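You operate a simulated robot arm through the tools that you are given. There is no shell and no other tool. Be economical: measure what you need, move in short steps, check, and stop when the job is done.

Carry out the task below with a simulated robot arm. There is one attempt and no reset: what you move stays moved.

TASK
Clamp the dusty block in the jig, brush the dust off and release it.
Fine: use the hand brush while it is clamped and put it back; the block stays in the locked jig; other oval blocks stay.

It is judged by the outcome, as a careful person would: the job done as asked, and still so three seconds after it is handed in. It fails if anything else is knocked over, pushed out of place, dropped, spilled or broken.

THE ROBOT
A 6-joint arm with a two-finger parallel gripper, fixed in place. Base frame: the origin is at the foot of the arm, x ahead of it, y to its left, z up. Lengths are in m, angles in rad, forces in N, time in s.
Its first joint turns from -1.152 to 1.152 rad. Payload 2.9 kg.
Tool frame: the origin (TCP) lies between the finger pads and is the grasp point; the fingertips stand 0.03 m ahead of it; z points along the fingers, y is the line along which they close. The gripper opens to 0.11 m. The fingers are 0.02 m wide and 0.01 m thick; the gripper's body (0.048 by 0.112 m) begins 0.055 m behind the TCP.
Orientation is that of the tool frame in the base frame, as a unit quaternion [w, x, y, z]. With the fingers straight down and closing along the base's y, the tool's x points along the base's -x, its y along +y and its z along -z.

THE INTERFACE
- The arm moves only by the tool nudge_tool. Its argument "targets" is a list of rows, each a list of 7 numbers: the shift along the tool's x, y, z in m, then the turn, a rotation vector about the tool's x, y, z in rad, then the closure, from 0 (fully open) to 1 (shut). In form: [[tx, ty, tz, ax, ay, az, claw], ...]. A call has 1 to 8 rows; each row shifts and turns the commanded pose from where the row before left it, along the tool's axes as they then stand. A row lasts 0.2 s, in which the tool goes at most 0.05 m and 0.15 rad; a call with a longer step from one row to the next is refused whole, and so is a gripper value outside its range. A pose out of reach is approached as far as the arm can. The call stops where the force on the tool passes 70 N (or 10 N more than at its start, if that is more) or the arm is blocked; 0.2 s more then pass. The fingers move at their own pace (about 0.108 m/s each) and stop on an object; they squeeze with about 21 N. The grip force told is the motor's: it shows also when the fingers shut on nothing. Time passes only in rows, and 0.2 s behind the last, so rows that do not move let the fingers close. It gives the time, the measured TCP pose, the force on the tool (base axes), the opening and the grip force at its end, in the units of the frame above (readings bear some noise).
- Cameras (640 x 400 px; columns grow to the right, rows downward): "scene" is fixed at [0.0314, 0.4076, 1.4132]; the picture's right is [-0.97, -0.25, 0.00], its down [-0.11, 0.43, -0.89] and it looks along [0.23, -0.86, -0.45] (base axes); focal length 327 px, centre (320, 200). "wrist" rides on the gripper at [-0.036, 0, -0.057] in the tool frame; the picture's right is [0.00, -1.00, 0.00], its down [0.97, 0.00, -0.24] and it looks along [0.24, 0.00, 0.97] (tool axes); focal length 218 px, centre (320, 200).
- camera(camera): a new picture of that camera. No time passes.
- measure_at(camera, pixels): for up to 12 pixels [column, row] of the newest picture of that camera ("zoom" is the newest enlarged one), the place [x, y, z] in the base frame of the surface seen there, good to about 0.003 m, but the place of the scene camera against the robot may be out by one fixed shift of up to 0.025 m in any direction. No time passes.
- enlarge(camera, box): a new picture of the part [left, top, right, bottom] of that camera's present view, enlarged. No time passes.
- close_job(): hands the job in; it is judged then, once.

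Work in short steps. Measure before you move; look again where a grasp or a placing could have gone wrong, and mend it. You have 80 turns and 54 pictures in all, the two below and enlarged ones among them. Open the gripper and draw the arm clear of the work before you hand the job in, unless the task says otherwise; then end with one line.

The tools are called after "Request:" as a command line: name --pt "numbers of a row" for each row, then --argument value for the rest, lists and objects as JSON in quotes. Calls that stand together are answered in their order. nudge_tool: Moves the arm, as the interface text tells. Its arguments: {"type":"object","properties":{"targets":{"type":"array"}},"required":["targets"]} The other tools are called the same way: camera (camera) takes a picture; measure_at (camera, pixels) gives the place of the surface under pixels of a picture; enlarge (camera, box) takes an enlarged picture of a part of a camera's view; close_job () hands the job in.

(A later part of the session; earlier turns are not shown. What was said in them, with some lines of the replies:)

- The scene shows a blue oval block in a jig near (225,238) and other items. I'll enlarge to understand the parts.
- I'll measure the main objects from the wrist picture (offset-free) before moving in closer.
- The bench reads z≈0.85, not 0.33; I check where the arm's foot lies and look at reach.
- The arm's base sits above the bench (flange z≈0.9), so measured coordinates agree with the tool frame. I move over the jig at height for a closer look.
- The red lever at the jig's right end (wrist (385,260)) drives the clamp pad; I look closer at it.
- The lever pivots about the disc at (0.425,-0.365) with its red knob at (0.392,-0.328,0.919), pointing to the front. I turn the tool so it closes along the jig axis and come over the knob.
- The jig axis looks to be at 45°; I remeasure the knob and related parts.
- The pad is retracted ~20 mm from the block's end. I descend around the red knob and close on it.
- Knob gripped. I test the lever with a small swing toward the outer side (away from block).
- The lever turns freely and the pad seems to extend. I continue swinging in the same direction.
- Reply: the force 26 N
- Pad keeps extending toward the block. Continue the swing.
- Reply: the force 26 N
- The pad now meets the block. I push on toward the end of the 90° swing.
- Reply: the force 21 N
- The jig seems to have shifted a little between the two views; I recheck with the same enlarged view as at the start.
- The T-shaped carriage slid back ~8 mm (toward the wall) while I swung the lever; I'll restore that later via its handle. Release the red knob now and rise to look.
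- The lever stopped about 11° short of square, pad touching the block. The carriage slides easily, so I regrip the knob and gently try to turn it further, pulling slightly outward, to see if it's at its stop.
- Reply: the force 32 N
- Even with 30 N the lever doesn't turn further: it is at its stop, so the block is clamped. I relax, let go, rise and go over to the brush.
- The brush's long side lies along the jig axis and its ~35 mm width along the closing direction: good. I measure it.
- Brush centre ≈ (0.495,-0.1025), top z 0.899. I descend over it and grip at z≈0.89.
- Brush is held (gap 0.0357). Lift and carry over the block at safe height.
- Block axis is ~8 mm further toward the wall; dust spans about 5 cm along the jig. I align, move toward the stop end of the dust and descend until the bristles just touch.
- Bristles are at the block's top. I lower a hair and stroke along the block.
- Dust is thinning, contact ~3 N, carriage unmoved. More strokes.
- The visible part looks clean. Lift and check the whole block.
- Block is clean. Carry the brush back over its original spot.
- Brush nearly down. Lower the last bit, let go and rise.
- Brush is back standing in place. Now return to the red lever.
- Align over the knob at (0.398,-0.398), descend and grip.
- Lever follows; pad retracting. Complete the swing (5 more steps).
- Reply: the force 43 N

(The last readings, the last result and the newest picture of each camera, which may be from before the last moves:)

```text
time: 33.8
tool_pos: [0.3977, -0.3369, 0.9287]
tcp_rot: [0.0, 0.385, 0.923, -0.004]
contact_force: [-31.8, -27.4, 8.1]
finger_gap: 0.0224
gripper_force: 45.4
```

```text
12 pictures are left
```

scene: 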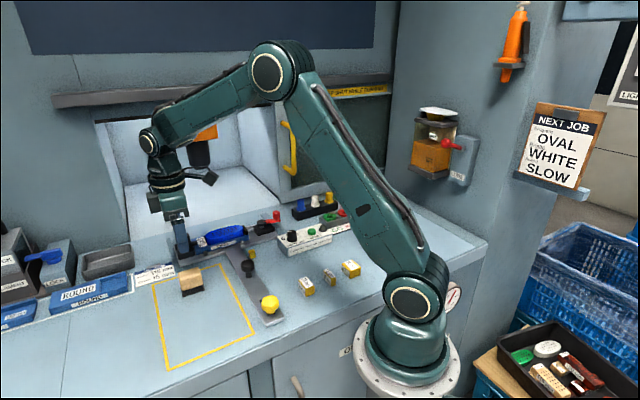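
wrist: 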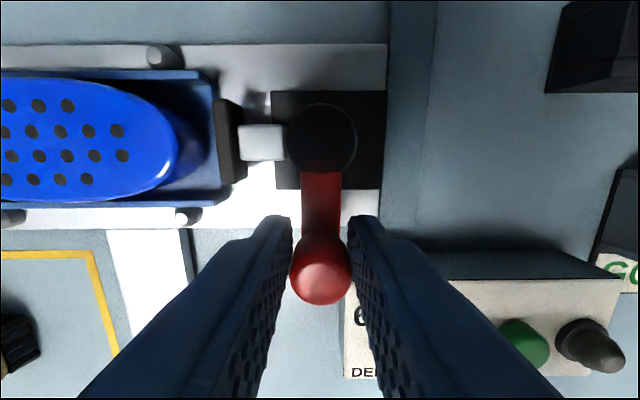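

Lever is back at its open stop, pad clear of the block. Relax, release, rise a bit, and compare the carriage with its original position.

Request:
nudge_tool --pt "0 -0.006 0 0 0 0 1" --pt "0 0 0 0 0 0 0.6" --pt "0 0 0 0 0 0 0.5" --pt "0 0 -0.04 0 0 0 0.5" --pt "0 0 -0.031 0 0 0 0.5"

Request:
enlarge --camera "scene" --box '[140, 180, 300, 340]'

Request:
camera --camera "wrist"

```text
time: 35.0
tool_pos: [0.4008, -0.3372, 0.9998]
tcp_rot: [0.0, 0.378, 0.926, 0.0]
contact_force: [-0.1, -0.3, -1.0]
finger_gap: 0.0553
gripper_force: 0.1
```

```text
2.50 times, centred on (220, 260) of scene
```

zoom: 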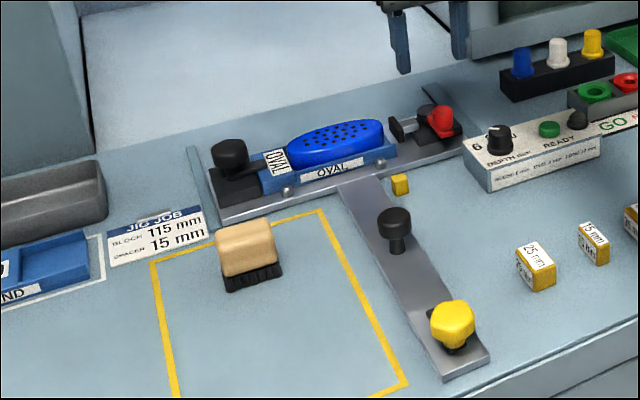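

```text
10 pictures are left
```

wrist: 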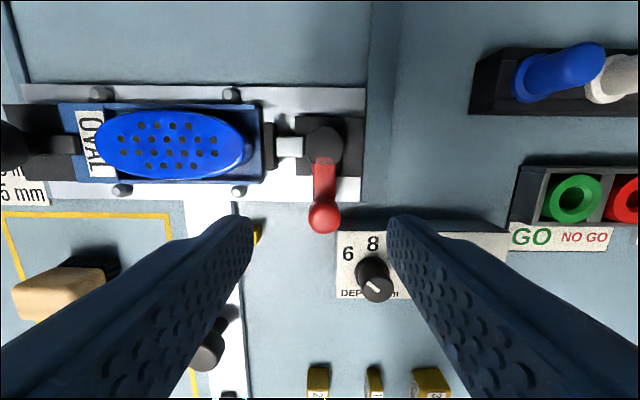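

The carriage appears exactly where it started (yellow knob (452,322), handle (395,225), same as in the first enlargement). I verify by measuring.

Request:
measure_at --camera "wrist" --pixels '[[324, 216], [324, 144], [268, 145], [170, 145]]'

Request:
measure_at --camera "scene" --pixels '[[248, 270], [272, 309], [225, 236], [268, 229], [183, 241], [190, 275]]'

Request:
enlarge --camera "scene" --box '[165, 210, 295, 300]'

```text
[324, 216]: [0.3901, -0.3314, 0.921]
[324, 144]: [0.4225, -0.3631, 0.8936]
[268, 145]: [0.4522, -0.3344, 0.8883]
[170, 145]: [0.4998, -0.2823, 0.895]
```

```text
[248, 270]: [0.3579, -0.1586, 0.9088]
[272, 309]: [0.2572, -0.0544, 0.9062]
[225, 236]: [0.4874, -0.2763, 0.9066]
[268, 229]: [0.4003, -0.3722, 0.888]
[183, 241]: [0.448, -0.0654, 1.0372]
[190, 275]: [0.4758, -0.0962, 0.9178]
```

```text
4.44 times, centred on (230, 255) of scene
```

zoom: 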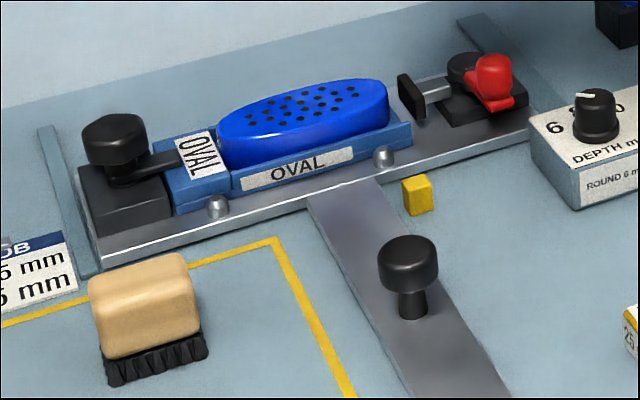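

Everything matches the starting view: carriage home, lever open, block clean in the locked jig, brush back. I draw the arm clear.

Request:
nudge_tool --pt "0 0 -0.04 0 0 0 0.3" --pt "0 0 -0.04 0 0 0 0.1" --pt "0 0 -0.04 0 0 0 0" --pt "0 0 -0.04 0 0 0 0" --pt "0 0 0 0 0 0 0"

Request:
camera --camera "scene"

```text
time: 36.2
tool_pos: [0.3984, -0.3343, 1.1611]
tcp_rot: [0.0, 0.378, 0.926, 0.0]
contact_force: [-0.3, 0.0, -0.9]
finger_gap: 0.1097
gripper_force: 0.0
```

```text
8 pictures are left
```

scene: 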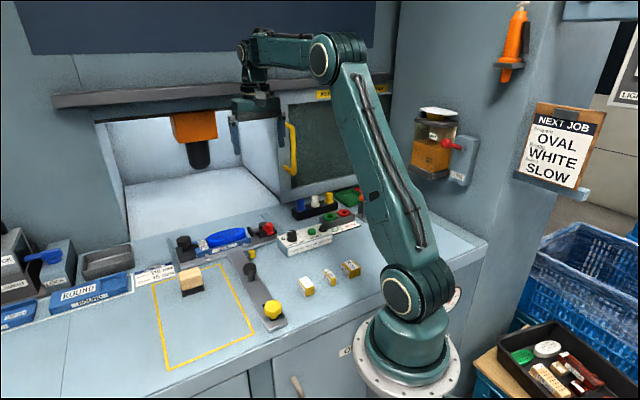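

The arm is clear and the scene is in order; I hand the job in.

Request:
close_job

```text
The job is handed in.
```

The job is handed in: I clamped the oval block, brushed it clean and released it. It is still in the locked jig, the brush is back in its place, and the arm is clear. The jig carriage slid about 1 cm while I swung the clamp lever, but it was back at its starting position when I handed in.
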